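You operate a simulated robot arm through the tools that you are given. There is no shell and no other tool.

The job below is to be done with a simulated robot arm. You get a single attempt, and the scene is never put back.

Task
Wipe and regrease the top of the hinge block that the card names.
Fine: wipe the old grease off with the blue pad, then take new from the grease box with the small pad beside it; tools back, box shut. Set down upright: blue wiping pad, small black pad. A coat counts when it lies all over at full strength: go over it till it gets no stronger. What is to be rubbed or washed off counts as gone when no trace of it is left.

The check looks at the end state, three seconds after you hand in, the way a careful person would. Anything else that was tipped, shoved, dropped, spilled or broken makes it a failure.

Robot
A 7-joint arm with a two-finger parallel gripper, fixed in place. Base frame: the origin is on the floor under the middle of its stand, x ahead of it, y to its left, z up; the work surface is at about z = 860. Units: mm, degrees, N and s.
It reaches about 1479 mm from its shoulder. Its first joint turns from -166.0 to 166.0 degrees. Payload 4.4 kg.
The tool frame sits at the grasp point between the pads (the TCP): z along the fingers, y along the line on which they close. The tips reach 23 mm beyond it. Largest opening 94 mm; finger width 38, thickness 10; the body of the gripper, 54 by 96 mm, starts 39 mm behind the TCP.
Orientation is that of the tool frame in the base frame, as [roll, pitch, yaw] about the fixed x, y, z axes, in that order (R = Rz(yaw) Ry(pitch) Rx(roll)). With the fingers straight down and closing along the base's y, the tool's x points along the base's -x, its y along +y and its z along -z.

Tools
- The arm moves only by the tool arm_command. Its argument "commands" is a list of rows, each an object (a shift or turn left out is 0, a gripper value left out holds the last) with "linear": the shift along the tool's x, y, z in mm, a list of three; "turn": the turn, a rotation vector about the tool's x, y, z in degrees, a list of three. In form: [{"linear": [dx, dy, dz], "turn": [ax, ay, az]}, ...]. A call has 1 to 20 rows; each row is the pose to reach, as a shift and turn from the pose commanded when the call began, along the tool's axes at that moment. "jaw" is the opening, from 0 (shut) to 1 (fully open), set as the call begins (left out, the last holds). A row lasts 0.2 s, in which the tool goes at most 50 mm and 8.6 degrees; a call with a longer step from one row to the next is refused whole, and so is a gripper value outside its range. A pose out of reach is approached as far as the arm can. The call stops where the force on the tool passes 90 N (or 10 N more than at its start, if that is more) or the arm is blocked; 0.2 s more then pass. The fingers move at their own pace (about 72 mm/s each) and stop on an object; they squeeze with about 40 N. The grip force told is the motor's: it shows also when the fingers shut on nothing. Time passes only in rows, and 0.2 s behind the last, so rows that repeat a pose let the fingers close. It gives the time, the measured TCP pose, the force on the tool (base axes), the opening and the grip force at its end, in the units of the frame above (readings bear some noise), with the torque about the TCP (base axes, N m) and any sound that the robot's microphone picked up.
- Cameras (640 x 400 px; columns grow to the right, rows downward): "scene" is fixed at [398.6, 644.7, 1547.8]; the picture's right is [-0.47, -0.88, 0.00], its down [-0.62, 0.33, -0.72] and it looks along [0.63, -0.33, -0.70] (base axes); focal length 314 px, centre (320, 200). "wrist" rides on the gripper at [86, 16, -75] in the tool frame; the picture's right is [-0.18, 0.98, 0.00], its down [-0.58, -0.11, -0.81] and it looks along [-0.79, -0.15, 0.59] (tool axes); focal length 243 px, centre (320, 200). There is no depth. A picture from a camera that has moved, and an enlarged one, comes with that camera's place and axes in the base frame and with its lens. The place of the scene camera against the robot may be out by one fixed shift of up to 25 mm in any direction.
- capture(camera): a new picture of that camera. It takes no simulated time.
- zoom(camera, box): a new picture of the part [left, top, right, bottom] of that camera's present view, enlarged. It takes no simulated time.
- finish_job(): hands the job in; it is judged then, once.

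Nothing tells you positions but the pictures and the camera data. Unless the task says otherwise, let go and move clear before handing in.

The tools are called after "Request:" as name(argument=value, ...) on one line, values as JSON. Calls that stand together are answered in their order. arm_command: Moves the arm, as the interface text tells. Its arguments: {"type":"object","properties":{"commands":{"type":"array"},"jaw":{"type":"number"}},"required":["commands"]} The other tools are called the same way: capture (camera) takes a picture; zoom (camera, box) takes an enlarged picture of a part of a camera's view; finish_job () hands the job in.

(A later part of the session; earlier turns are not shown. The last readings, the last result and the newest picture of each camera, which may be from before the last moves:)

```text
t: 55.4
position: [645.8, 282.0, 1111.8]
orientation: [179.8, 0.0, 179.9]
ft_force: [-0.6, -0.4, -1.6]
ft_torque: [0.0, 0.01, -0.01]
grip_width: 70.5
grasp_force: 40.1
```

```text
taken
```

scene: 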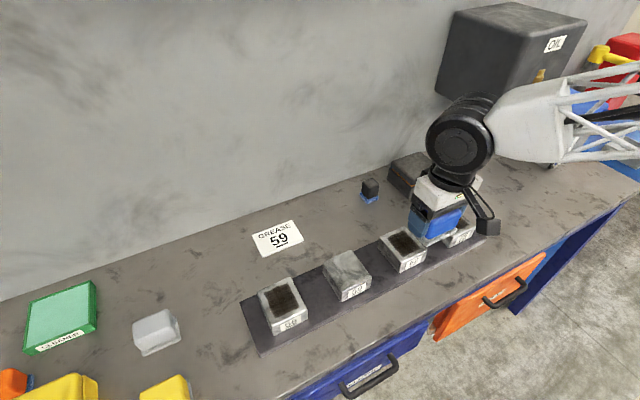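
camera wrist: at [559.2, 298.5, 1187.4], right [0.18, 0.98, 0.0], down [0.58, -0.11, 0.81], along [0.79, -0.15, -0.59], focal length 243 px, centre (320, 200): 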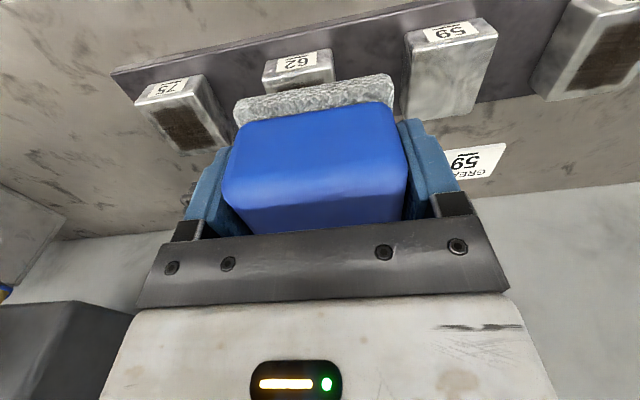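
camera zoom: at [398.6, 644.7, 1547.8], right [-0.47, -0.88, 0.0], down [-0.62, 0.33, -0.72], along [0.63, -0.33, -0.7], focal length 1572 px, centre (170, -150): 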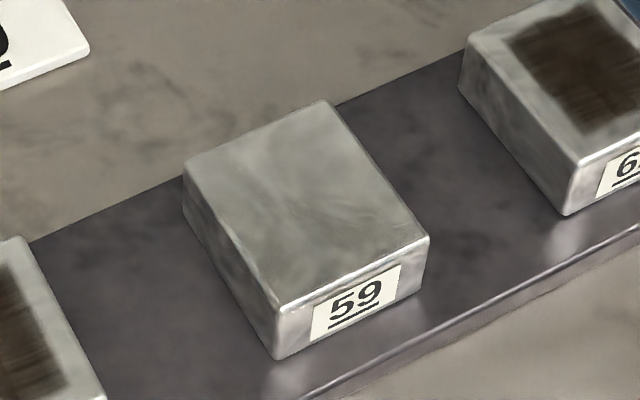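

The block hasn't moved and its top looks clean metal. I'll take a closer look to rule out faint remains before putting the pad back.

Request:
arm_command(commands=[{"linear": [-22, 14, 40]}, {"linear": [-44, 28, 80]}, {"linear": [-44, 28, 80]}])

Request:
capture(camera="wrist")

Request:
zoom(camera="wrist", box=[370, 0, 560, 160])

```text
t: 56.2
position: [692.1, 310.2, 1029.4]
orientation: [180.0, 0.1, -180.0]
ft_force: [0.8, -0.1, -0.8]
ft_torque: [0.0, -0.02, 0.0]
grip_width: 70.8
grasp_force: 39.5
```

```text
taken
camera wrist: at [604.1, 325.9, 1104.7], right [0.18, 0.98, 0.0], down [0.58, -0.11, 0.81], along [0.79, -0.15, -0.59], focal length 243 px, centre (320, 200)
```

wrist: 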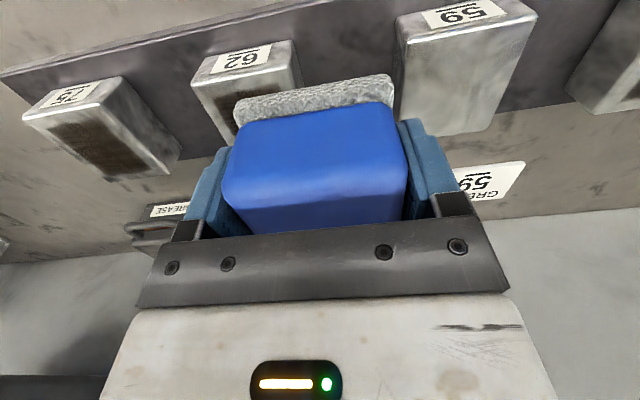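

```text
2.50 times, centred on (465, 80) of wrist
camera zoom: at [604.1, 325.9, 1104.7], right [0.18, 0.98, 0.0], down [0.58, -0.11, 0.81], along [0.79, -0.15, -0.59], focal length 606 px, centre (-42, 500)
```

zoom: 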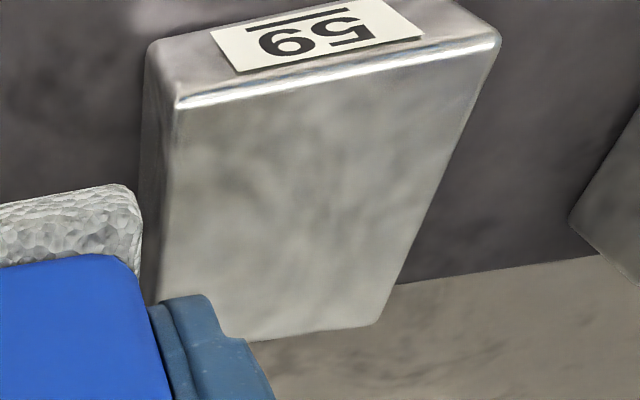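

The top looks clean, though there might still be a slight yellowish cast in the middle. One more gentle centred pass will settle whether that's just the metal's own patina.

Request:
arm_command(commands=[{"linear": [-12, 34, 0]}, {"linear": [-25, 68, 10]}, {"linear": [-37, 102, 30]}, {"linear": [-37, 102, 50]}, {"linear": [-37, 102, 60]}, {"linear": [-37, 102, 65]}, {"linear": [-37, 102, 65]}])

Request:
arm_command(commands=[{"linear": [0, 0, 1]}, {"linear": [0, 0, 2]}, {"linear": [0, 0, 3]}, {"linear": [0, 0, 3]}])

```text
t: 57.8
position: [727.8, 414.0, 964.9]
orientation: [179.9, 0.0, 180.0]
ft_force: [0.3, -0.2, -0.7]
ft_torque: [-0.03, -0.02, -0.05]
grip_width: 70.6
grasp_force: 40.1
```

```text
t: 58.8
position: [729.8, 413.5, 963.7]
orientation: [179.8, 0.0, -180.0]
ft_force: [0.7, 1.1, -0.7]
ft_torque: [-0.01, 0.02, 0.0]
grip_width: 70.4
grasp_force: 39.7
```

Request:
arm_command(commands=[{"linear": [0, 0, 1]}, {"linear": [0, 0, 2]}, {"linear": [0, 0, 2]}])

```text
t: 59.6
position: [730.1, 413.3, 962.0]
orientation: [180.0, 0.0, -180.0]
ft_force: [-2.6, -2.7, 12.7]
ft_torque: [-0.56, 0.17, -0.06]
grip_width: 70.5
grasp_force: 40.2
```

Request:
arm_command(commands=[{"linear": [6, 0, 0.3]}, {"linear": [13, 0, 0.3]}, {"linear": [20, 0, 0.3]}, {"linear": [13, 0, 0.3]}, {"linear": [6, 0, 0.3]}, {"linear": [0, 0, 0.3]}, {"linear": [-6, 0, 0.3]}, {"linear": [-13, 0, 0.3]}, {"linear": [-20, 0, 0.3]}, {"linear": [-13, 0, 0.3]}, {"linear": [-6, 0, 0.3]}, {"linear": [0, 0, 0.3]}, {"linear": [7, 0, 0.3]}, {"linear": [14, 0, 0.3]}, {"linear": [20, 0, 0.3]}, {"linear": [10, 0, 0.3]}, {"linear": [0, 0, 0.3]}, {"linear": [-10, 0, 0.3]}, {"linear": [-20, 0, 0.3]}, {"linear": [-10, 0, 0.3]}])

Request:
arm_command(commands=[{"linear": [0, 0, -10]}, {"linear": [0, 0, -30]}, {"linear": [20, -30, -50]}, {"linear": [35, -60, -67]}, {"linear": [47, -90, -67]}, {"linear": [47, -103, -67]}, {"linear": [47, -103, -67]}])

Request:
zoom(camera="wrist", box=[370, 0, 560, 160])

Request:
zoom(camera="scene", box=[300, 230, 400, 310])

```text
t: 63.8
position: [740.0, 413.2, 962.0]
orientation: [179.9, 0.2, 180.0]
ft_force: [21.5, 0.1, 43.7]
ft_torque: [-0.45, -0.43, 0.2]
grip_width: 70.6
grasp_force: 40.3
```

```text
t: 65.4
position: [690.7, 309.2, 1026.1]
orientation: [179.9, 0.0, 180.0]
ft_force: [-0.2, -0.4, -0.1]
ft_torque: [0.01, 0.0, -0.01]
grip_width: 70.4
grasp_force: 39.8
```

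```text
2.50 times, centred on (465, 80) of wrist
camera zoom: at [603.8, 325.5, 1102.7], right [0.18, 0.98, 0.0], down [0.58, -0.11, 0.81], along [0.79, -0.15, -0.59], focal length 606 px, centre (-42, 500)
```

zoom: 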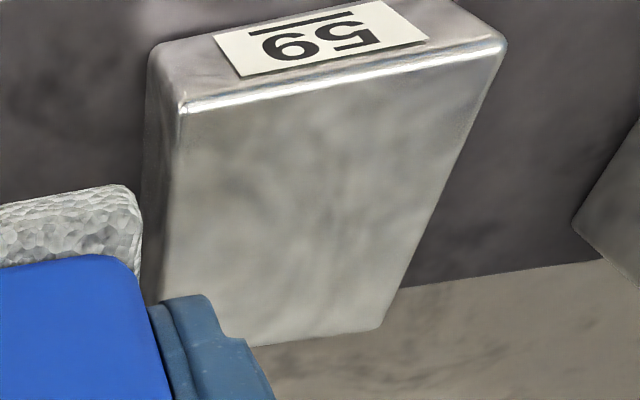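

```text
5.00 times, centred on (350, 270) of scene
camera zoom: at [398.6, 644.7, 1547.8], right [-0.47, -0.88, 0.0], down [-0.62, 0.33, -0.72], along [0.63, -0.33, -0.7], focal length 1572 px, centre (170, -150)
```

zoom: 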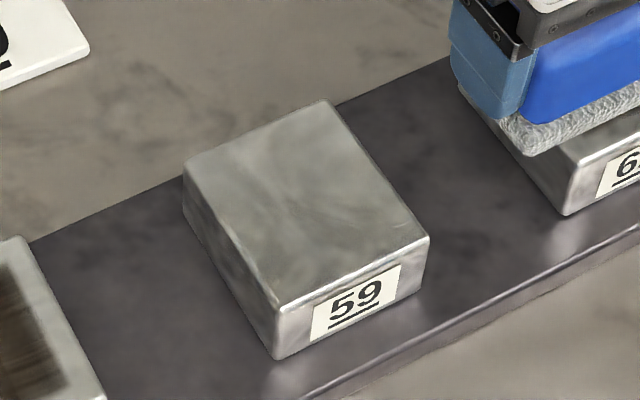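

The texture is identical before and after this pass, so what's left is bare metal patina and the block is clean. Next I'll take the blue pad back to its place at (942, 820).

Request:
arm_command(commands=[{"linear": [-5, 10, -10]}, {"linear": [-17, 35, -25]}, {"linear": [-31, 63, -34]}, {"linear": [-45, 91, -34]}, {"linear": [-60, 121, -34]}, {"linear": [-75, 151, -34]}, {"linear": [-90, 181, -34]}, {"linear": [-105, 211, -34]}, {"linear": [-120, 241, -34]}, {"linear": [-135, 271, -34]}, {"linear": [-150, 302, -34]}, {"linear": [-165, 333, -34]}, {"linear": [-180, 364, -34]}, {"linear": [-195, 395, -34]}, {"linear": [-210, 426, -34]}, {"linear": [-225, 457, -34]}, {"linear": [-240, 486, -34]}, {"linear": [-248, 503, -34]}, {"linear": [-252, 510.6, -34]}, {"linear": [-252, 510.6, -34]}])

Request:
capture(camera="wrist")

```text
t: 69.6
position: [943.7, 819.5, 1063.0]
orientation: [179.9, 0.0, -180.0]
ft_force: [-0.7, -0.1, -1.1]
ft_torque: [0.03, -0.01, 0.0]
grip_width: 70.3
grasp_force: 39.7
```

```text
taken
camera wrist: at [857.6, 835.7, 1137.6], right [0.18, 0.98, 0.0], down [0.58, -0.11, 0.81], along [0.79, -0.15, -0.59], focal length 243 px, centre (320, 200)
```

wrist: 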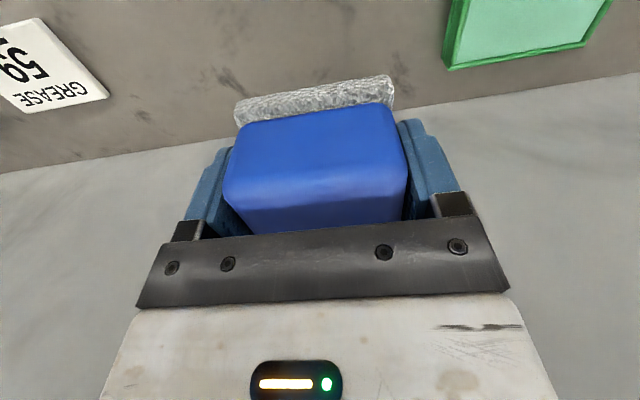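

The pad is back over its spot at (943.7, 819.5). I'll lower it to just above the bench and then feel for contact.

Request:
arm_command(commands=[{"linear": [1, 0, 30]}, {"linear": [1, 0, 60]}, {"linear": [1, 0, 90]}, {"linear": [1, 0, 120]}, {"linear": [1, 0, 145]}, {"linear": [1, 0, 157]}, {"linear": [1, 0, 161]}, {"linear": [1, 0, 163]}, {"linear": [1, 0, 163]}])

Request:
arm_command(commands=[{"linear": [0, 0, 1]}, {"linear": [0, 0, 2]}, {"linear": [0, 0, 2]}])

```text
t: 71.6
position: [943.8, 820.7, 898.7]
orientation: [179.9, 0.0, 180.0]
ft_force: [-0.1, -0.1, -0.4]
ft_torque: [0.03, 0.02, 0.02]
grip_width: 70.7
grasp_force: 40.2
```

```text
t: 72.4
position: [944.6, 821.6, 898.0]
orientation: [180.0, 0.1, 179.9]
ft_force: [0.0, -0.1, -0.4]
ft_torque: [0.01, 0.02, 0.0]
grip_width: 70.3
grasp_force: 40.3
```

Request:
arm_command(commands=[{"linear": [0, 0, 1]}, {"linear": [0, 0, 1.5]}, {"linear": [0, 0, 1.5]}])

Request:
zoom(camera="wrist", box=[140, 40, 520, 260])

```text
t: 73.2
position: [942.8, 822.1, 896.9]
orientation: [180.0, 0.2, 180.0]
ft_force: [1.0, -2.0, 7.2]
ft_torque: [-0.35, 0.0, 0.0]
grip_width: 70.3
grasp_force: 39.7
```

```text
1.68 times, centred on (330, 150) of wrist
camera zoom: at [857.0, 836.8, 972.6], right [0.18, 0.98, 0.0], down [0.58, -0.11, 0.81], along [0.79, -0.15, -0.59], focal length 409 px, centre (303, 284)
```

zoom: 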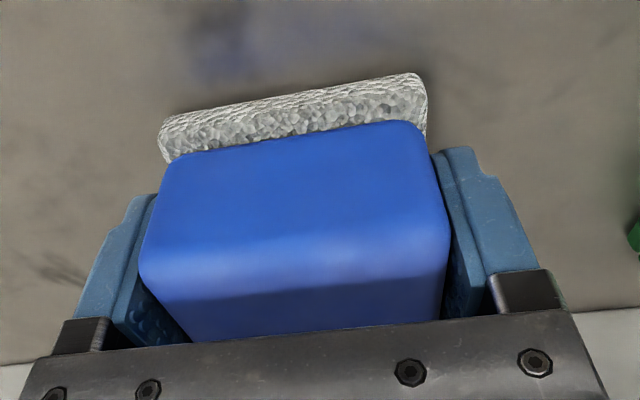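

The pad is resting on the bench with about 7 N, in the same place as before. I'll open the jaw and rise straight up.

Request:
arm_command(commands=[{"linear": [0, 0, 0]}, {"linear": [0, 0, 0]}, {"linear": [0, 0, 0]}, {"linear": [0, 0, 0]}], jaw=1)

Request:
arm_command(commands=[{"linear": [0, 0, -10]}, {"linear": [0, 0, -30]}, {"linear": [0, 0, -60]}, {"linear": [0, 0, -100]}, {"linear": [0, 0, -140]}, {"linear": [0, 0, -160]}, {"linear": [0, 0, -160]}])

Request:
capture(camera="wrist")

Request:
zoom(camera="scene", box=[100, 240, 200, 370])

```text
t: 74.2
position: [944.1, 821.8, 896.7]
orientation: [179.9, 0.0, 180.0]
ft_force: [-2.9, 3.9, 12.9]
ft_torque: [-0.5, 0.07, -0.19]
grip_width: 92.5
grasp_force: 0.0
```

```text
t: 75.8
position: [941.9, 819.2, 1055.4]
orientation: [179.9, 0.0, -179.9]
ft_force: [0.0, 0.6, -0.3]
ft_torque: [0.02, 0.0, -0.01]
grip_width: 94.2
grasp_force: 0.0
```

```text
taken
camera wrist: at [855.0, 835.9, 1131.6], right [0.18, 0.98, 0.0], down [0.58, -0.11, 0.81], along [0.79, -0.15, -0.59], focal length 243 px, centre (320, 200)
```

wrist: 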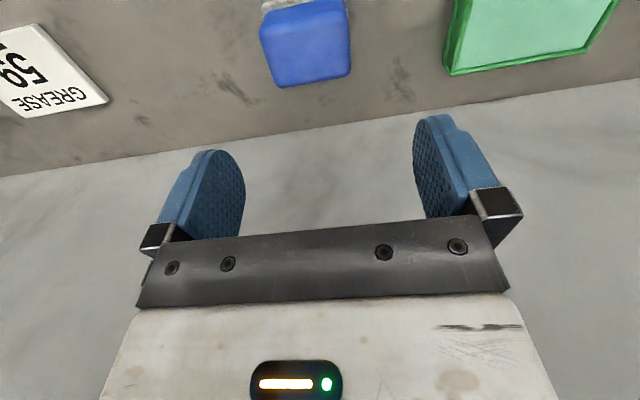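

```text
3.08 times, centred on (150, 305) of scene
camera zoom: at [398.6, 644.7, 1547.8], right [-0.47, -0.88, 0.0], down [-0.62, 0.33, -0.72], along [0.63, -0.33, -0.7], focal length 968 px, centre (843, -123)
```

zoom: 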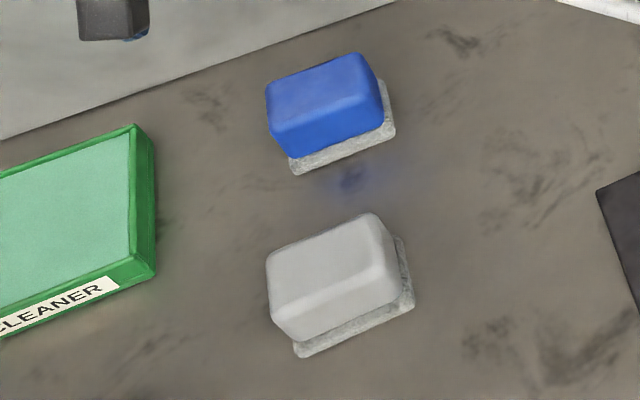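

The pad stands upright but was dragged about 11 mm toward −y by one finger as the jaw opened. I'll regrip it, move it back to y≈820 and open only part way this time.

Request:
arm_command(commands=[{"linear": [0, -11.5, 30]}, {"linear": [0, -11.5, 70]}, {"linear": [0, -11.5, 110]}, {"linear": [0, -11.5, 145]}, {"linear": [0, -11.5, 159]}, {"linear": [0, -11.5, 159]}], jaw=1)

Request:
zoom(camera="wrist", box=[140, 40, 520, 260])

```text
t: 77.2
position: [943.0, 810.2, 896.1]
orientation: [179.9, 0.0, -180.0]
ft_force: [-0.7, -0.5, -0.1]
ft_torque: [0.01, 0.04, 0.01]
grip_width: 94.2
grasp_force: 0.1
```

```text
1.68 times, centred on (330, 150) of wrist
camera zoom: at [856.3, 825.6, 972.0], right [0.18, 0.98, 0.0], down [0.58, -0.11, 0.81], along [0.79, -0.15, -0.59], focal length 409 px, centre (303, 284)
```

zoom: 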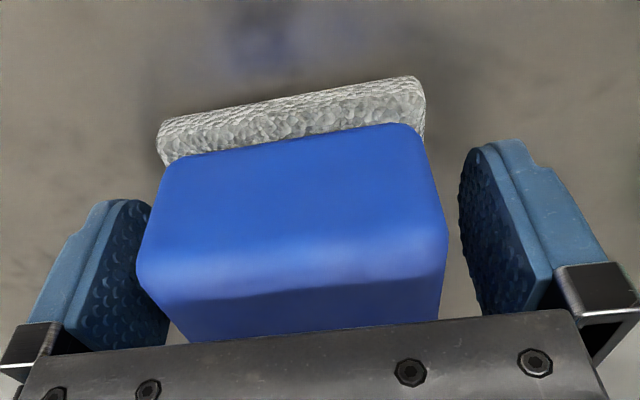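

The pad is centred between the open fingers. I'll close, then lift it a few mm and shift it back.

Request:
arm_command(commands=[{"linear": [0, 0, 0]}, {"linear": [0, 0, 0]}, {"linear": [0, 0, 0]}, {"linear": [0, 0, 0]}, {"linear": [0, 0, 0]}], jaw=0)

Request:
arm_command(commands=[{"linear": [0, 0, -1.5]}, {"linear": [0, 0, -3]}, {"linear": [0, 0, -5]}, {"linear": [0, 3, -5]}, {"linear": [0, 7, -5]}, {"linear": [0, 10.5, -5]}, {"linear": [0, 10.5, -3]}, {"linear": [0, 10.5, -1]}, {"linear": [0, 10.5, 0]}, {"linear": [0, 10.5, 0]}])

```text
t: 78.4
position: [942.2, 809.9, 896.9]
orientation: [179.9, 0.0, -180.0]
ft_force: [0.2, 0.0, -0.5]
ft_torque: [-0.02, -0.01, -0.01]
grip_width: 74.1
grasp_force: 39.9
```

```text
t: 80.6
position: [943.5, 819.8, 895.5]
orientation: [179.9, -0.1, -180.0]
ft_force: [-0.8, 0.2, 0.4]
ft_torque: [0.05, 0.01, -0.02]
grip_width: 73.9
grasp_force: 40.4
```

Request:
zoom(camera="wrist", box=[140, 40, 520, 260])

```text
1.68 times, centred on (330, 150) of wrist
camera zoom: at [856.3, 836.1, 972.0], right [0.18, 0.98, 0.0], down [0.58, -0.11, 0.81], along [0.79, -0.15, -0.59], focal length 409 px, centre (303, 284)
```

zoom: 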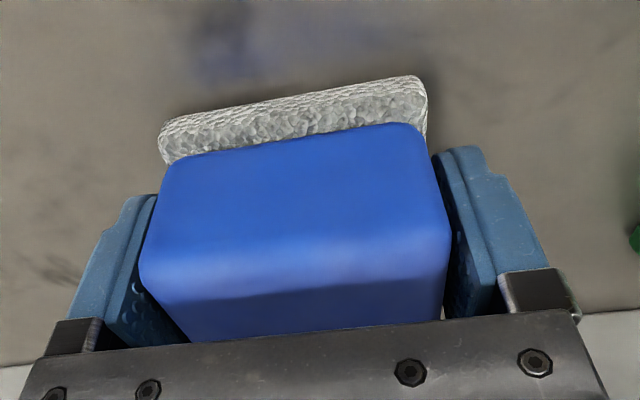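

The tips are holding the sponge's rim this time, which explains the 74 mm, and the pad is back at y≈820. I'll open only a little and rise straight up.

Request:
arm_command(commands=[{"linear": [0, 0, 0]}, {"linear": [0, 0, 0]}, {"linear": [0, 0, 0]}], jaw=0.85)

Request:
arm_command(commands=[{"linear": [0, 0, -5]}, {"linear": [0, 0, -15]}, {"linear": [0, 0, -30]}, {"linear": [0, 0, -60]}, {"linear": [0, 0, -100]}, {"linear": [0, 0, -140]}, {"linear": [0, 0, -160]}, {"linear": [0, 0, -160]}])

Request:
capture(camera="wrist")

Request:
zoom(camera="scene", box=[100, 240, 200, 370])

```text
t: 81.4
position: [943.0, 819.8, 897.4]
orientation: [179.9, -0.1, -180.0]
ft_force: [-0.2, -0.1, 0.6]
ft_torque: [-0.02, 0.02, 0.03]
grip_width: 79.9
grasp_force: 0.0
```

```text
t: 83.2
position: [942.6, 818.9, 1059.0]
orientation: [179.9, -0.1, -180.0]
ft_force: [0.7, 0.6, 0.7]
ft_torque: [0.02, -0.02, -0.01]
grip_width: 79.8
grasp_force: 0.1
```

```text
taken
camera wrist: at [856.2, 835.8, 1134.2], right [0.18, 0.98, 0.0], down [0.58, -0.11, 0.81], along [0.79, -0.15, -0.59], focal length 243 px, centre (320, 200)
```

wrist: 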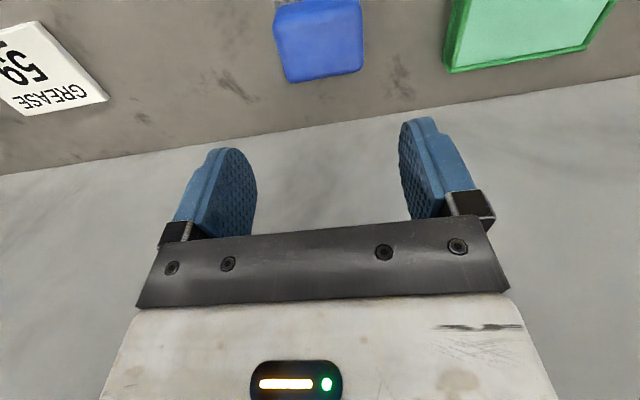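

```text
3.08 times, centred on (150, 305) of scene
camera zoom: at [398.6, 644.7, 1547.8], right [-0.47, -0.88, 0.0], down [-0.62, 0.33, -0.72], along [0.63, -0.33, -0.7], focal length 968 px, centre (843, -123)
```

zoom: 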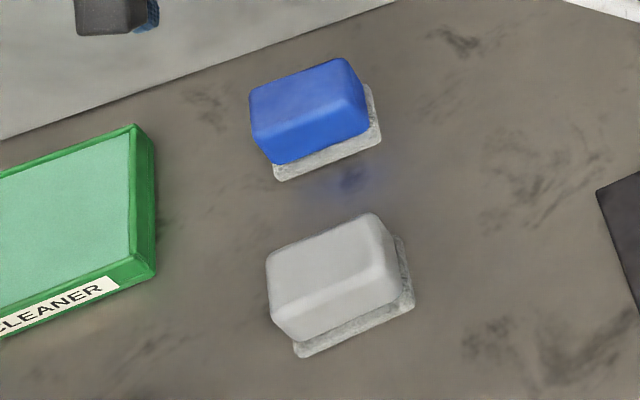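

The blue pad is back exactly where it started, upright. Next I'll go look at the grease box and the small black pad from a safe distance, keeping clear of the big OIL cabinet.

Request:
arm_command(commands=[{"linear": [11, -39, -20]}, {"linear": [22, -78, -41]}, {"linear": [34, -118, -41]}, {"linear": [45, -157, -41]}, {"linear": [56, -196, -41]}, {"linear": [68, -236, -41]}, {"linear": [79, -275, -41]}, {"linear": [90, -314, -41]}, {"linear": [102, -354, -41]}, {"linear": [113, -393, -41]}, {"linear": [124, -432, -41]}, {"linear": [136, -472, -41]}, {"linear": [147, -511, -41]}, {"linear": [158, -550, -41]}, {"linear": [170, -590, -41]}, {"linear": [181, -629, -41]}, {"linear": [192, -669, -41]}, {"linear": [192, -669, -41]}], jaw=1)

Request:
capture(camera="wrist")

Request:
capture(camera="scene")

```text
t: 87.0
position: [749.4, 151.5, 1097.5]
orientation: [179.9, -0.1, -180.0]
ft_force: [-0.7, -0.2, -0.8]
ft_torque: [-0.02, 0.0, -0.01]
grip_width: 93.8
grasp_force: 0.1
```

```text
taken
camera wrist: at [663.1, 167.4, 1173.3], right [0.18, 0.98, 0.0], down [0.58, -0.11, 0.81], along [0.79, -0.15, -0.59], focal length 243 px, centre (320, 200)
```

wrist: 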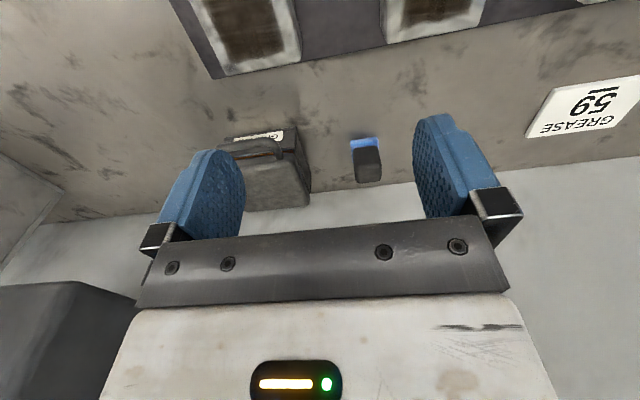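

```text
taken
```

scene: 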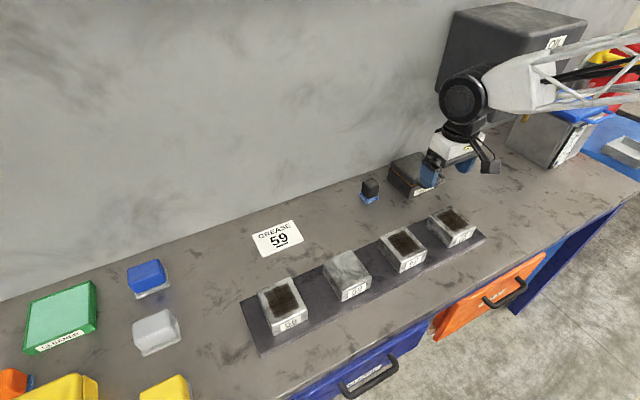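

Request:
zoom(camera="wrist", box=[200, 100, 410, 230])

Request:
zoom(camera="scene", box=[345, 135, 465, 225])

Request:
zoom(camera="wrist", box=[0, 140, 200, 400])

Request:
zoom(camera="scene", box=[400, 0, 640, 200])

```text
3.05 times, centred on (305, 165) of wrist
camera zoom: at [663.1, 167.4, 1173.3], right [0.18, 0.98, 0.0], down [0.58, -0.11, 0.81], along [0.79, -0.15, -0.59], focal length 739 px, centre (366, 307)
```

zoom: 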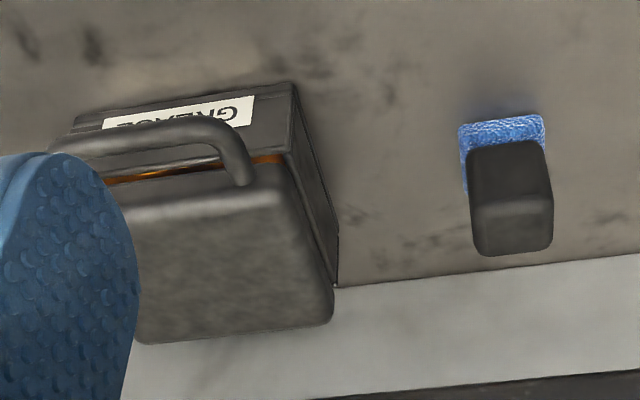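

```text
4.44 times, centred on (405, 180) of scene
camera zoom: at [398.6, 644.7, 1547.8], right [-0.47, -0.88, 0.0], down [-0.62, 0.33, -0.72], along [0.63, -0.33, -0.7], focal length 1398 px, centre (-58, 289)
```

zoom: 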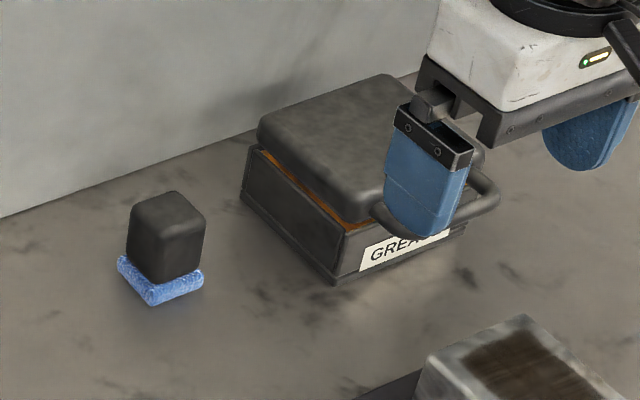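

```text
1.54 times, centred on (100, 270) of wrist
camera zoom: at [663.1, 167.4, 1173.3], right [0.18, 0.98, 0.0], down [0.58, -0.11, 0.81], along [0.79, -0.15, -0.59], focal length 373 px, centre (658, 92)
```

zoom: 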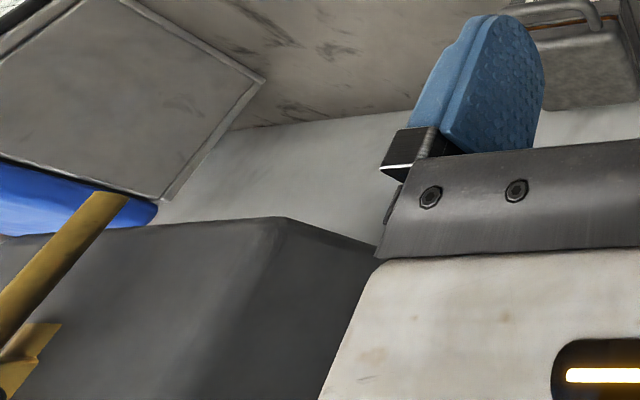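

```text
2.00 times, centred on (520, 100) of scene
camera zoom: at [398.6, 644.7, 1547.8], right [-0.47, -0.88, 0.0], down [-0.62, 0.33, -0.72], along [0.63, -0.33, -0.7], focal length 629 px, centre (-80, 400)
```

zoom: 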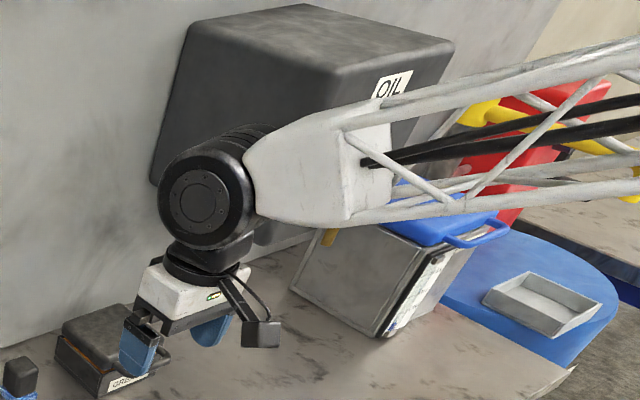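

The grease box sits at about x 890–992, y −33…86, with a U-shaped handle on its robot-facing side, so the lid hinges at the back. The OIL cabinet hangs beyond y<−80, above z≈1106. I'll move in for a closer look at the handle.

Request:
arm_command(commands=[{"linear": [-12, -30, 20]}, {"linear": [-25, -60, 42]}, {"linear": [-38, -90, 65]}, {"linear": [-50, -121, 87]}, {"linear": [-50, -121, 87]}])

Request:
capture(camera="wrist")

Request:
zoom(camera="wrist", box=[230, 60, 420, 220])

Request:
capture(camera="scene")

```text
t: 88.2
position: [801.1, 30.4, 1009.7]
orientation: [179.9, -0.1, 180.0]
ft_force: [0.1, -0.8, 1.4]
ft_torque: [0.01, 0.01, 0.01]
grip_width: 94.0
grasp_force: 0.1
```

```text
taken
camera wrist: at [714.0, 45.2, 1085.6], right [0.18, 0.98, 0.0], down [0.58, -0.11, 0.81], along [0.79, -0.15, -0.59], focal length 243 px, centre (320, 200)
```

wrist: 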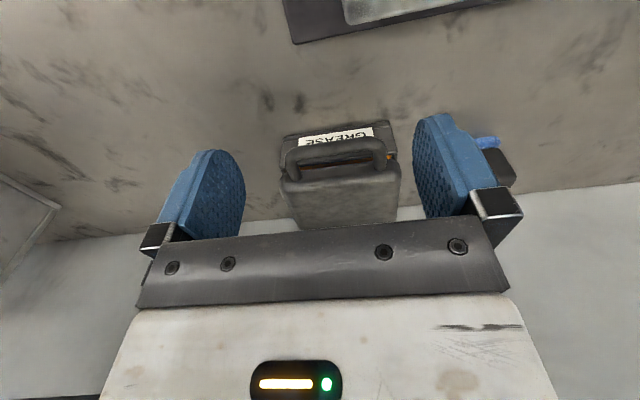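

```text
2.50 times, centred on (325, 140) of wrist
camera zoom: at [714.0, 45.2, 1085.6], right [0.18, 0.98, 0.0], down [0.58, -0.11, 0.81], along [0.79, -0.15, -0.59], focal length 606 px, centre (308, 350)
```

zoom: 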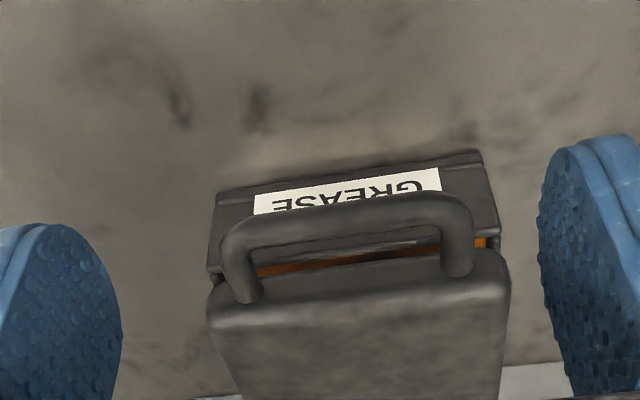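

```text
taken
```

scene: 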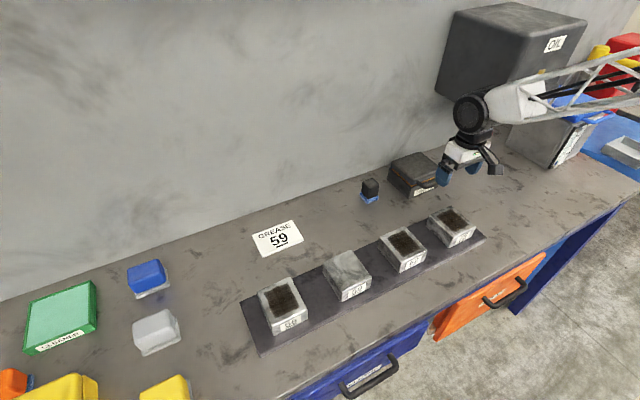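

The handle bar runs along y from about −11 to 70 at x≈853, z≈930, about 34 mm out from the lid front (x≈887), and the lid top is at z≈940. I'll turn the gripper 90° so the jaw closes across the bar, with the camera on the +y side.

Request:
arm_command(commands=[{"linear": [3, 0, 0], "turn": [0, 0, 8]}, {"linear": [6, 0, 0], "turn": [0, 0, 16]}, {"linear": [10, 0, 0], "turn": [0, 0, 24]}, {"linear": [14, 0, 0], "turn": [0, 0, 32]}, {"linear": [18, 0, 0], "turn": [0, 0, 40]}, {"linear": [22, 0, 0], "turn": [0, 0, 48]}, {"linear": [26, 0, 0], "turn": [0, 0, 56]}, {"linear": [30, 0, 0], "turn": [0, 0, 64]}, {"linear": [34, 0, 0], "turn": [0, 0, 72]}, {"linear": [38, 0, 0], "turn": [0, 0, 80]}, {"linear": [40, 0, 0], "turn": [0, 0, 86]}, {"linear": [40, 0, 0], "turn": [0, 0, 90]}, {"linear": [40, 0, 0], "turn": [0, 0, 90]}])

Request:
capture(camera="wrist")

Request:
capture(camera="scene")

```text
t: 91.0
position: [761.1, 29.0, 1009.5]
orientation: [180.0, -0.1, 90.0]
ft_force: [0.5, -1.6, 0.6]
ft_torque: [0.03, 0.02, -0.02]
grip_width: 94.0
grasp_force: 0.1
```

```text
taken
camera wrist: at [777.3, 114.9, 1085.3], right [0.98, -0.18, 0.0], down [-0.11, -0.58, 0.81], along [-0.15, -0.79, -0.59], focal length 243 px, centre (320, 200)
```

wrist: 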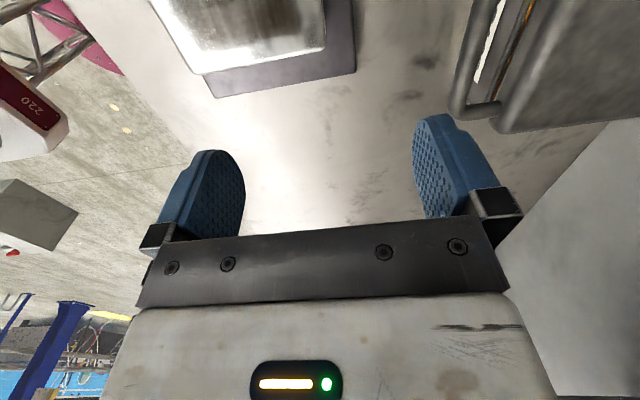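

```text
taken
```

scene: 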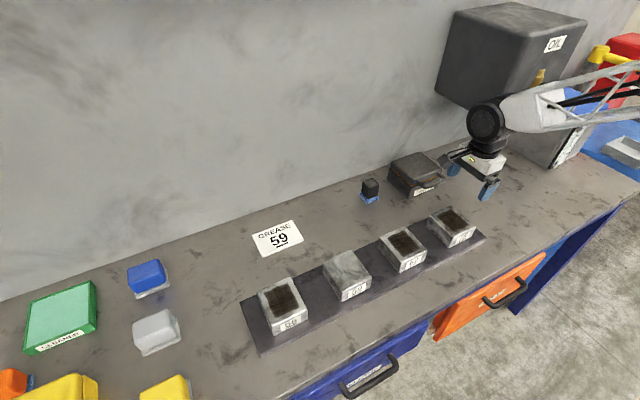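

Now I'll shift over to see the box and handle in profile from its +y side.

Request:
arm_command(commands=[{"linear": [34, 20, 0]}, {"linear": [68, 40, 0]}, {"linear": [101, 59, 0]}, {"linear": [101, 59, 0]}])

Request:
capture(camera="wrist")

Request:
zoom(camera="wrist", box=[300, 20, 640, 240])

```text
t: 92.0
position: [821.2, 129.2, 1009.1]
orientation: [-179.9, -0.1, 90.0]
ft_force: [-0.4, -1.3, 0.9]
ft_torque: [-0.01, 0.02, 0.0]
grip_width: 93.9
grasp_force: 0.0
```

```text
taken
camera wrist: at [836.3, 215.1, 1084.4], right [0.98, -0.18, 0.0], down [-0.11, -0.58, 0.81], along [-0.15, -0.79, -0.59], focal length 243 px, centre (320, 200)
```

wrist: 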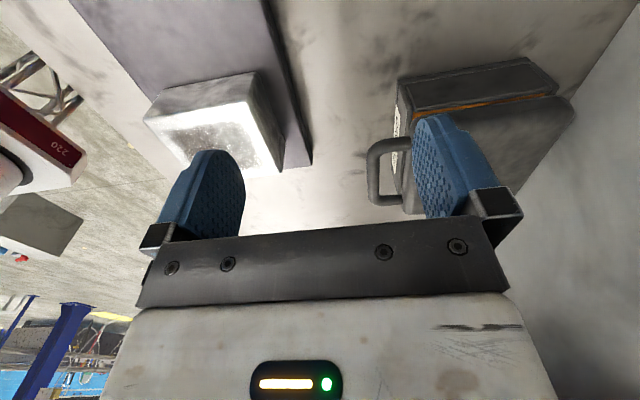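

```text
1.82 times, centred on (470, 130) of wrist
camera zoom: at [836.3, 215.1, 1084.4], right [0.98, -0.18, 0.0], down [-0.11, -0.58, 0.81], along [-0.15, -0.79, -0.59], focal length 441 px, centre (47, 327)
```

zoom: 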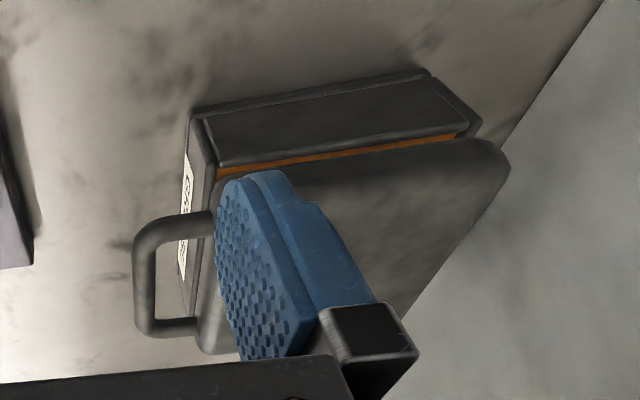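

The profile view puts the handle bar at (856, 926), running y −5…66, and the lid hinge near x≈994, z≈914. I'll tilt the gripper 45° forward-down and move to a standoff in front of the bar.

Request:
arm_command(commands=[{"linear": [-16, -4, 0], "turn": [-7.5, 0, 0]}, {"linear": [-33, -8, 0], "turn": [-15, 0, 0]}, {"linear": [-50, -12, 0], "turn": [-22.5, 0, 0]}, {"linear": [-67, -16, 0], "turn": [-30, 0, 0]}, {"linear": [-84, -20, 0], "turn": [-37.5, 0, 0]}, {"linear": [-99, -24, 0], "turn": [-45, 0, 0]}, {"linear": [-99, -24, 0], "turn": [-45, 0, 0]}], jaw=0.5)

Request:
capture(camera="wrist")

Request:
capture(camera="scene")

```text
t: 93.6
position: [797.0, 30.3, 1009.4]
orientation: [134.9, -0.1, 90.0]
ft_force: [-0.1, -0.6, 0.5]
ft_torque: [0.04, -0.01, 0.0]
grip_width: 47.1
grasp_force: 0.0
```

```text
taken
camera wrist: at [754.9, 117.3, 1074.4], right [0.69, -0.18, 0.7], down [-0.65, -0.58, 0.49], along [0.31, -0.79, -0.52], focal length 243 px, centre (320, 200)
```

wrist: 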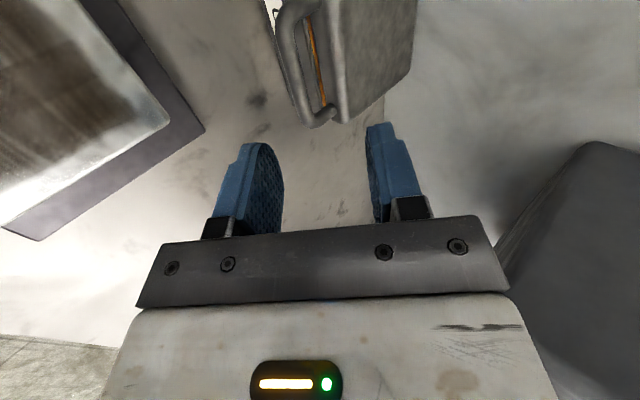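

```text
taken
```

scene: 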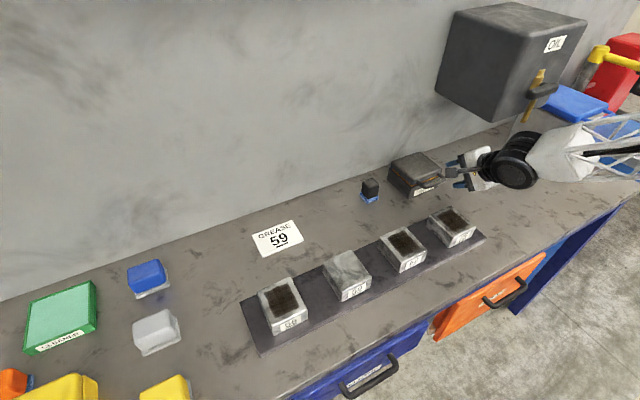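

Request:
zoom(camera="wrist", box=[200, 0, 440, 200])

```text
2.00 times, centred on (320, 100) of wrist
camera zoom: at [754.9, 117.3, 1074.4], right [0.69, -0.18, 0.7], down [-0.65, -0.58, 0.49], along [0.31, -0.79, -0.52], focal length 485 px, centre (320, 400)
```

zoom: 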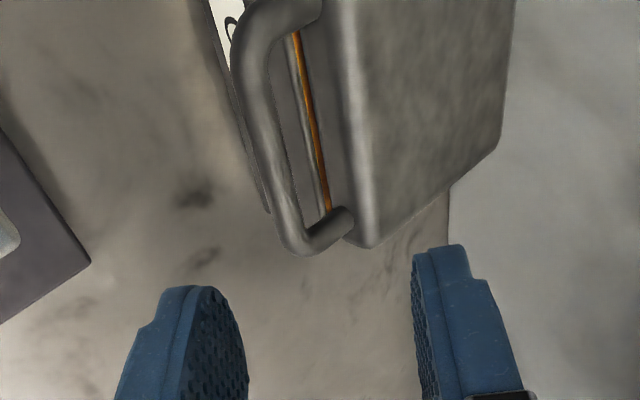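

The bar lies where I expected: about 17 mm toward the lower finger and 100 mm ahead of the TCP. I'll line up, narrow the jaw to about 28 mm and advance part way.

Request:
arm_command(commands=[{"linear": [0, -9, 0]}, {"linear": [0, -17.3, 15]}, {"linear": [0, -17.3, 35]}, {"linear": [0, -17.3, 55]}, {"linear": [0, -17.3, 55]}], jaw=0.31)

Request:
zoom(camera="wrist", box=[160, 0, 480, 240])

Request:
zoom(camera="scene", box=[370, 120, 530, 220])

```text
t: 94.8
position: [822.8, 29.9, 957.5]
orientation: [135.0, -0.1, 89.9]
ft_force: [0.4, -1.2, 0.2]
ft_torque: [0.0, 0.03, 0.02]
grip_width: 29.1
grasp_force: 0.0
```

```text
1.67 times, centred on (320, 120) of wrist
camera zoom: at [780.9, 117.5, 1023.5], right [0.69, -0.18, 0.69], down [-0.65, -0.58, 0.49], along [0.31, -0.79, -0.52], focal length 404 px, centre (320, 333)
```

zoom: 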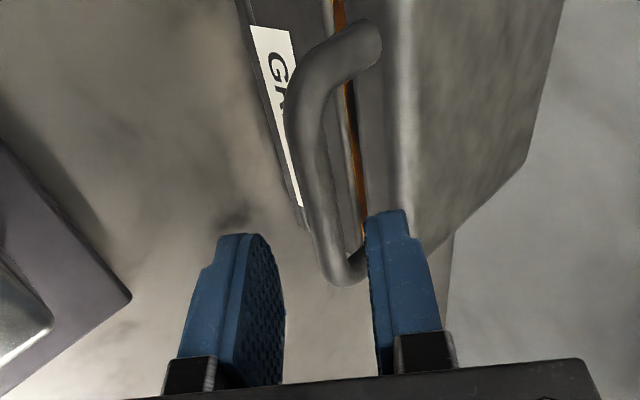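

```text
4.00 times, centred on (450, 170) of scene
camera zoom: at [398.6, 644.7, 1547.8], right [-0.47, -0.88, 0.0], down [-0.62, 0.33, -0.72], along [0.63, -0.33, -0.7], focal length 1258 px, centre (-200, 320)
```

zoom: 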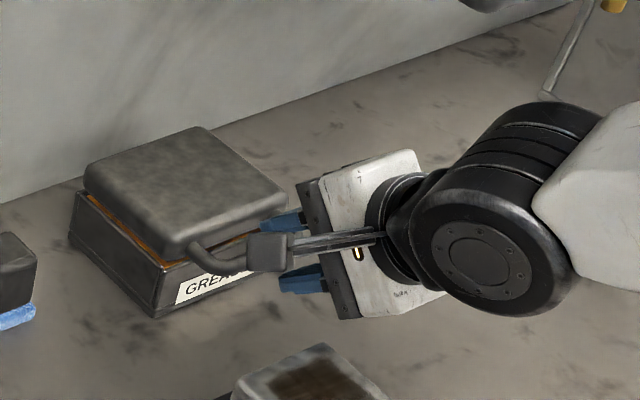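

The bar is centred between the fingers. I'll advance the last 35 mm and then close to a loose cage around the bar.

Request:
arm_command(commands=[{"linear": [0, 0, 12]}, {"linear": [0, 0, 24]}, {"linear": [0, 0, 34.7]}, {"linear": [0, 0, 34.7]}])

Request:
zoom(camera="wrist", box=[160, 0, 480, 240])

```text
t: 95.8
position: [848.0, 31.4, 934.0]
orientation: [134.9, -0.2, 90.0]
ft_force: [-0.4, 0.4, 0.4]
ft_torque: [-0.04, 0.01, 0.01]
grip_width: 29.1
grasp_force: 0.0
```

```text
1.67 times, centred on (320, 120) of wrist
camera zoom: at [806.0, 117.7, 999.1], right [0.69, -0.18, 0.69], down [-0.65, -0.58, 0.49], along [0.31, -0.79, -0.52], focal length 404 px, centre (320, 333)
```

zoom: 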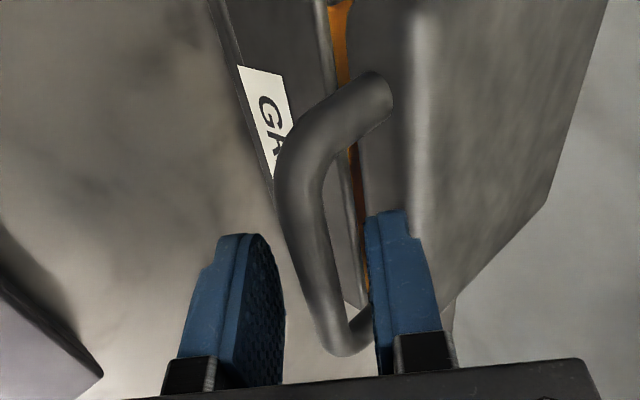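

The upper finger is inside the handle loop and the lower one is below it. I'll close to a loose cage and lift the lid a little along its arc.

Request:
arm_command(commands=[{"linear": [0, 0, 0]}, {"linear": [0, 0, 0]}, {"linear": [0, 9.6, -7.4]}, {"linear": [0, 19.8, -13.9]}, {"linear": [0, 30.5, -19.4]}, {"linear": [0, 30.5, -19.4]}], jaw=0.2)

Request:
capture(camera="wrist")

Request:
zoom(camera="scene", box=[370, 120, 530, 220])

```text
t: 97.2
position: [854.9, 31.4, 969.5]
orientation: [134.9, -0.2, 90.0]
ft_force: [-1.8, -0.7, -0.5]
ft_torque: [0.0, 0.04, 0.0]
grip_width: 19.1
grasp_force: 0.1
```

```text
taken
camera wrist: at [813.4, 117.5, 1035.2], right [0.69, -0.18, 0.69], down [-0.65, -0.58, 0.49], along [0.31, -0.79, -0.52], focal length 243 px, centre (320, 200)
```

wrist: 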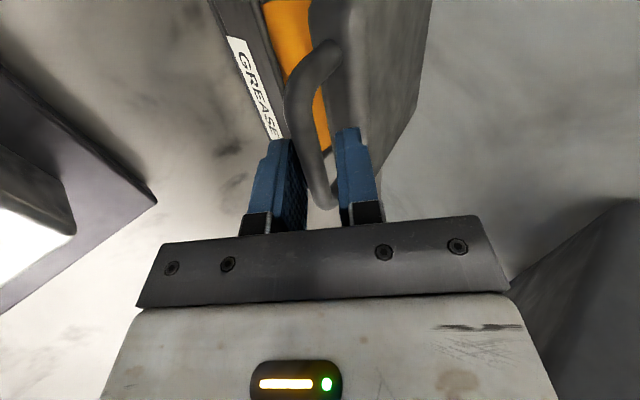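

```text
4.00 times, centred on (450, 170) of scene
camera zoom: at [398.6, 644.7, 1547.8], right [-0.47, -0.88, 0.0], down [-0.62, 0.33, -0.72], along [0.63, -0.33, -0.7], focal length 1258 px, centre (-200, 320)
```

zoom: 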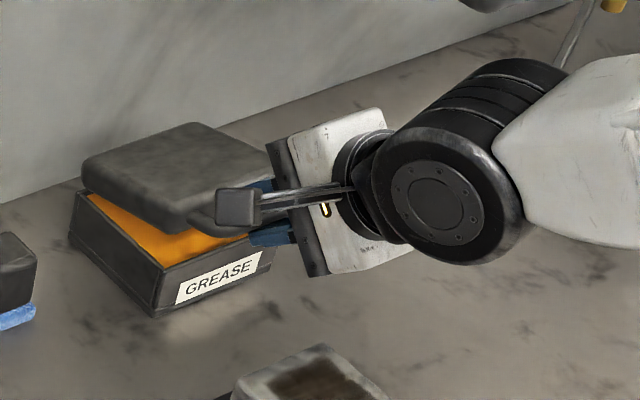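

The lid is rising, the orange grease is visible and the box has stayed put. I'll continue along the arc to about 50°.

Request:
arm_command(commands=[{"linear": [0, 11.1, -4.7]}, {"linear": [0, 22.7, -8.3]}, {"linear": [0, 34.5, -10.9]}, {"linear": [0, 46.4, -12.6]}, {"linear": [0, 58.5, -13.1]}, {"linear": [0, 70.6, -12.6]}, {"linear": [0, 82.6, -10.9]}, {"linear": [0, 82.6, -10.9]}])

Request:
capture(camera="wrist")

Request:
zoom(camera="scene", box=[370, 100, 530, 220])

```text
t: 99.0
position: [905.0, 31.5, 1034.8]
orientation: [135.0, -0.1, 90.0]
ft_force: [-0.6, 0.3, -0.8]
ft_torque: [0.01, 0.01, -0.02]
grip_width: 18.7
grasp_force: 0.0
```

```text
taken
camera wrist: at [863.9, 117.7, 1100.9], right [0.69, -0.18, 0.7], down [-0.65, -0.58, 0.49], along [0.31, -0.79, -0.52], focal length 243 px, centre (320, 200)
```

wrist: 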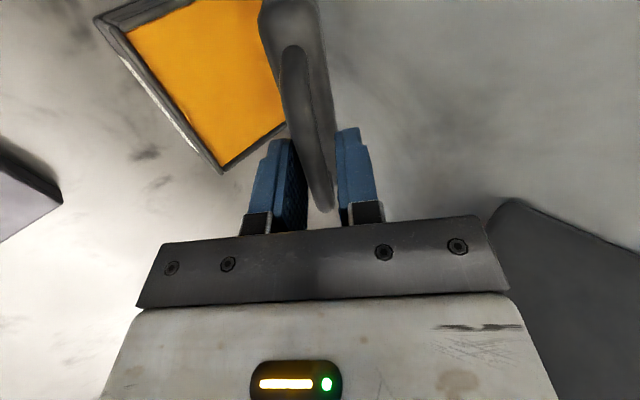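

```text
3.33 times, centred on (450, 160) of scene
camera zoom: at [398.6, 644.7, 1547.8], right [-0.47, -0.88, 0.0], down [-0.62, 0.33, -0.72], along [0.63, -0.33, -0.7], focal length 1048 px, centre (-113, 333)
```

zoom: 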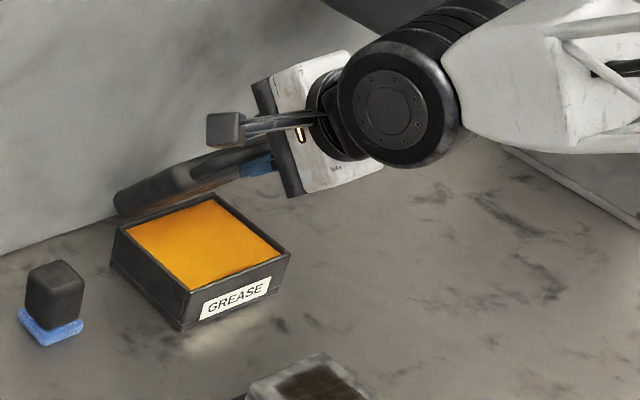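

The lid is at about 50° and the box is undisturbed. Before swinging it further back, I'll check how close the wrist is to the OIL cabinet.

Request:
zoom(camera="scene", box=[380, 0, 640, 170])

Request:
zoom(camera="wrist", box=[400, 160, 640, 400])

```text
2.35 times, centred on (510, 85) of scene
camera zoom: at [398.6, 644.7, 1547.8], right [-0.47, -0.88, 0.0], down [-0.62, 0.33, -0.72], along [0.63, -0.33, -0.7], focal length 740 px, centre (-127, 471)
```

zoom: 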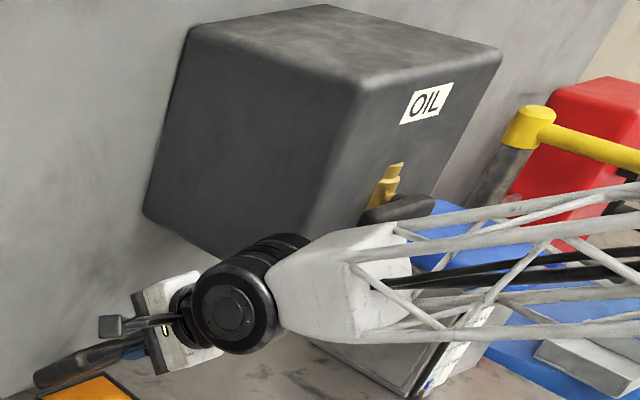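

```text
1.67 times, centred on (520, 280) of wrist
camera zoom: at [863.9, 117.7, 1100.9], right [0.69, -0.18, 0.7], down [-0.65, -0.58, 0.49], along [0.31, -0.79, -0.52], focal length 404 px, centre (-13, 67)
```

zoom: 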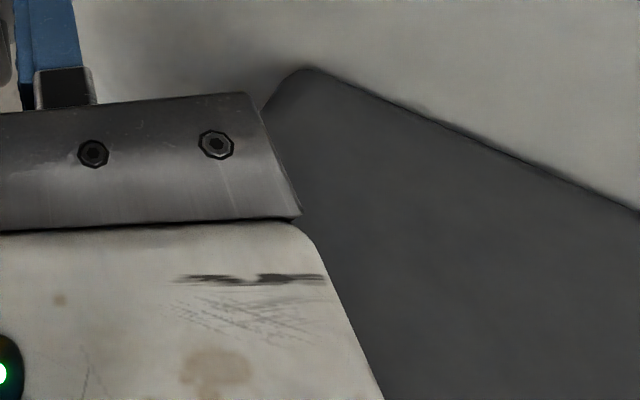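

The cabinet's near face is at y≈−97 with its bottom at z≈1105, and there is still room. To keep the wrist well away from it, I'll flatten the gripper's tilt while swinging the lid to about 75°.

Request:
arm_command(commands=[{"linear": [0, 11.0, 2.7], "turn": [-4, 0, 0]}, {"linear": [0, 21.8, 6.4], "turn": [-8, 0, 0]}, {"linear": [0, 32.2, 11.2], "turn": [-12, 0, 0]}, {"linear": [0, 42.2, 16.9], "turn": [-16, 0, 0]}, {"linear": [0, 51.6, 23.6], "turn": [-20, 0, 0]}, {"linear": [0, 51.6, 23.6], "turn": [-20, 0, 0]}])

Request:
capture(camera="wrist")

Request:
zoom(camera="scene", box=[360, 60, 560, 220])

```text
t: 100.4
position: [959.4, 32.6, 1055.3]
orientation: [115.0, -0.1, 90.1]
ft_force: [0.6, 0.3, -0.9]
ft_torque: [0.04, 0.04, 0.0]
grip_width: 19.4
grasp_force: 1.0
```

```text
taken
camera wrist: at [898.4, 119.4, 1103.2], right [0.41, -0.19, 0.89], down [-0.78, -0.58, 0.24], along [0.47, -0.79, -0.39], focal length 243 px, centre (320, 200)
```

wrist: 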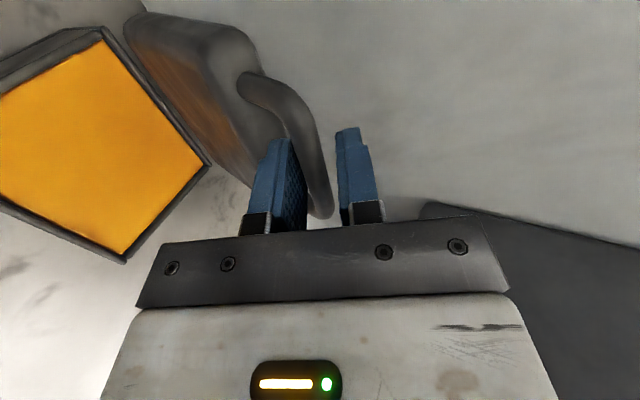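

```text
2.50 times, centred on (460, 140) of scene
camera zoom: at [398.6, 644.7, 1547.8], right [-0.47, -0.88, 0.0], down [-0.62, 0.33, -0.72], along [0.63, -0.33, -0.7], focal length 786 px, centre (-30, 350)
```

zoom: 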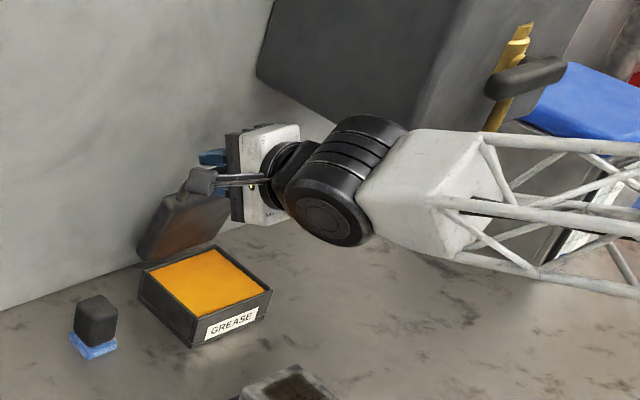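

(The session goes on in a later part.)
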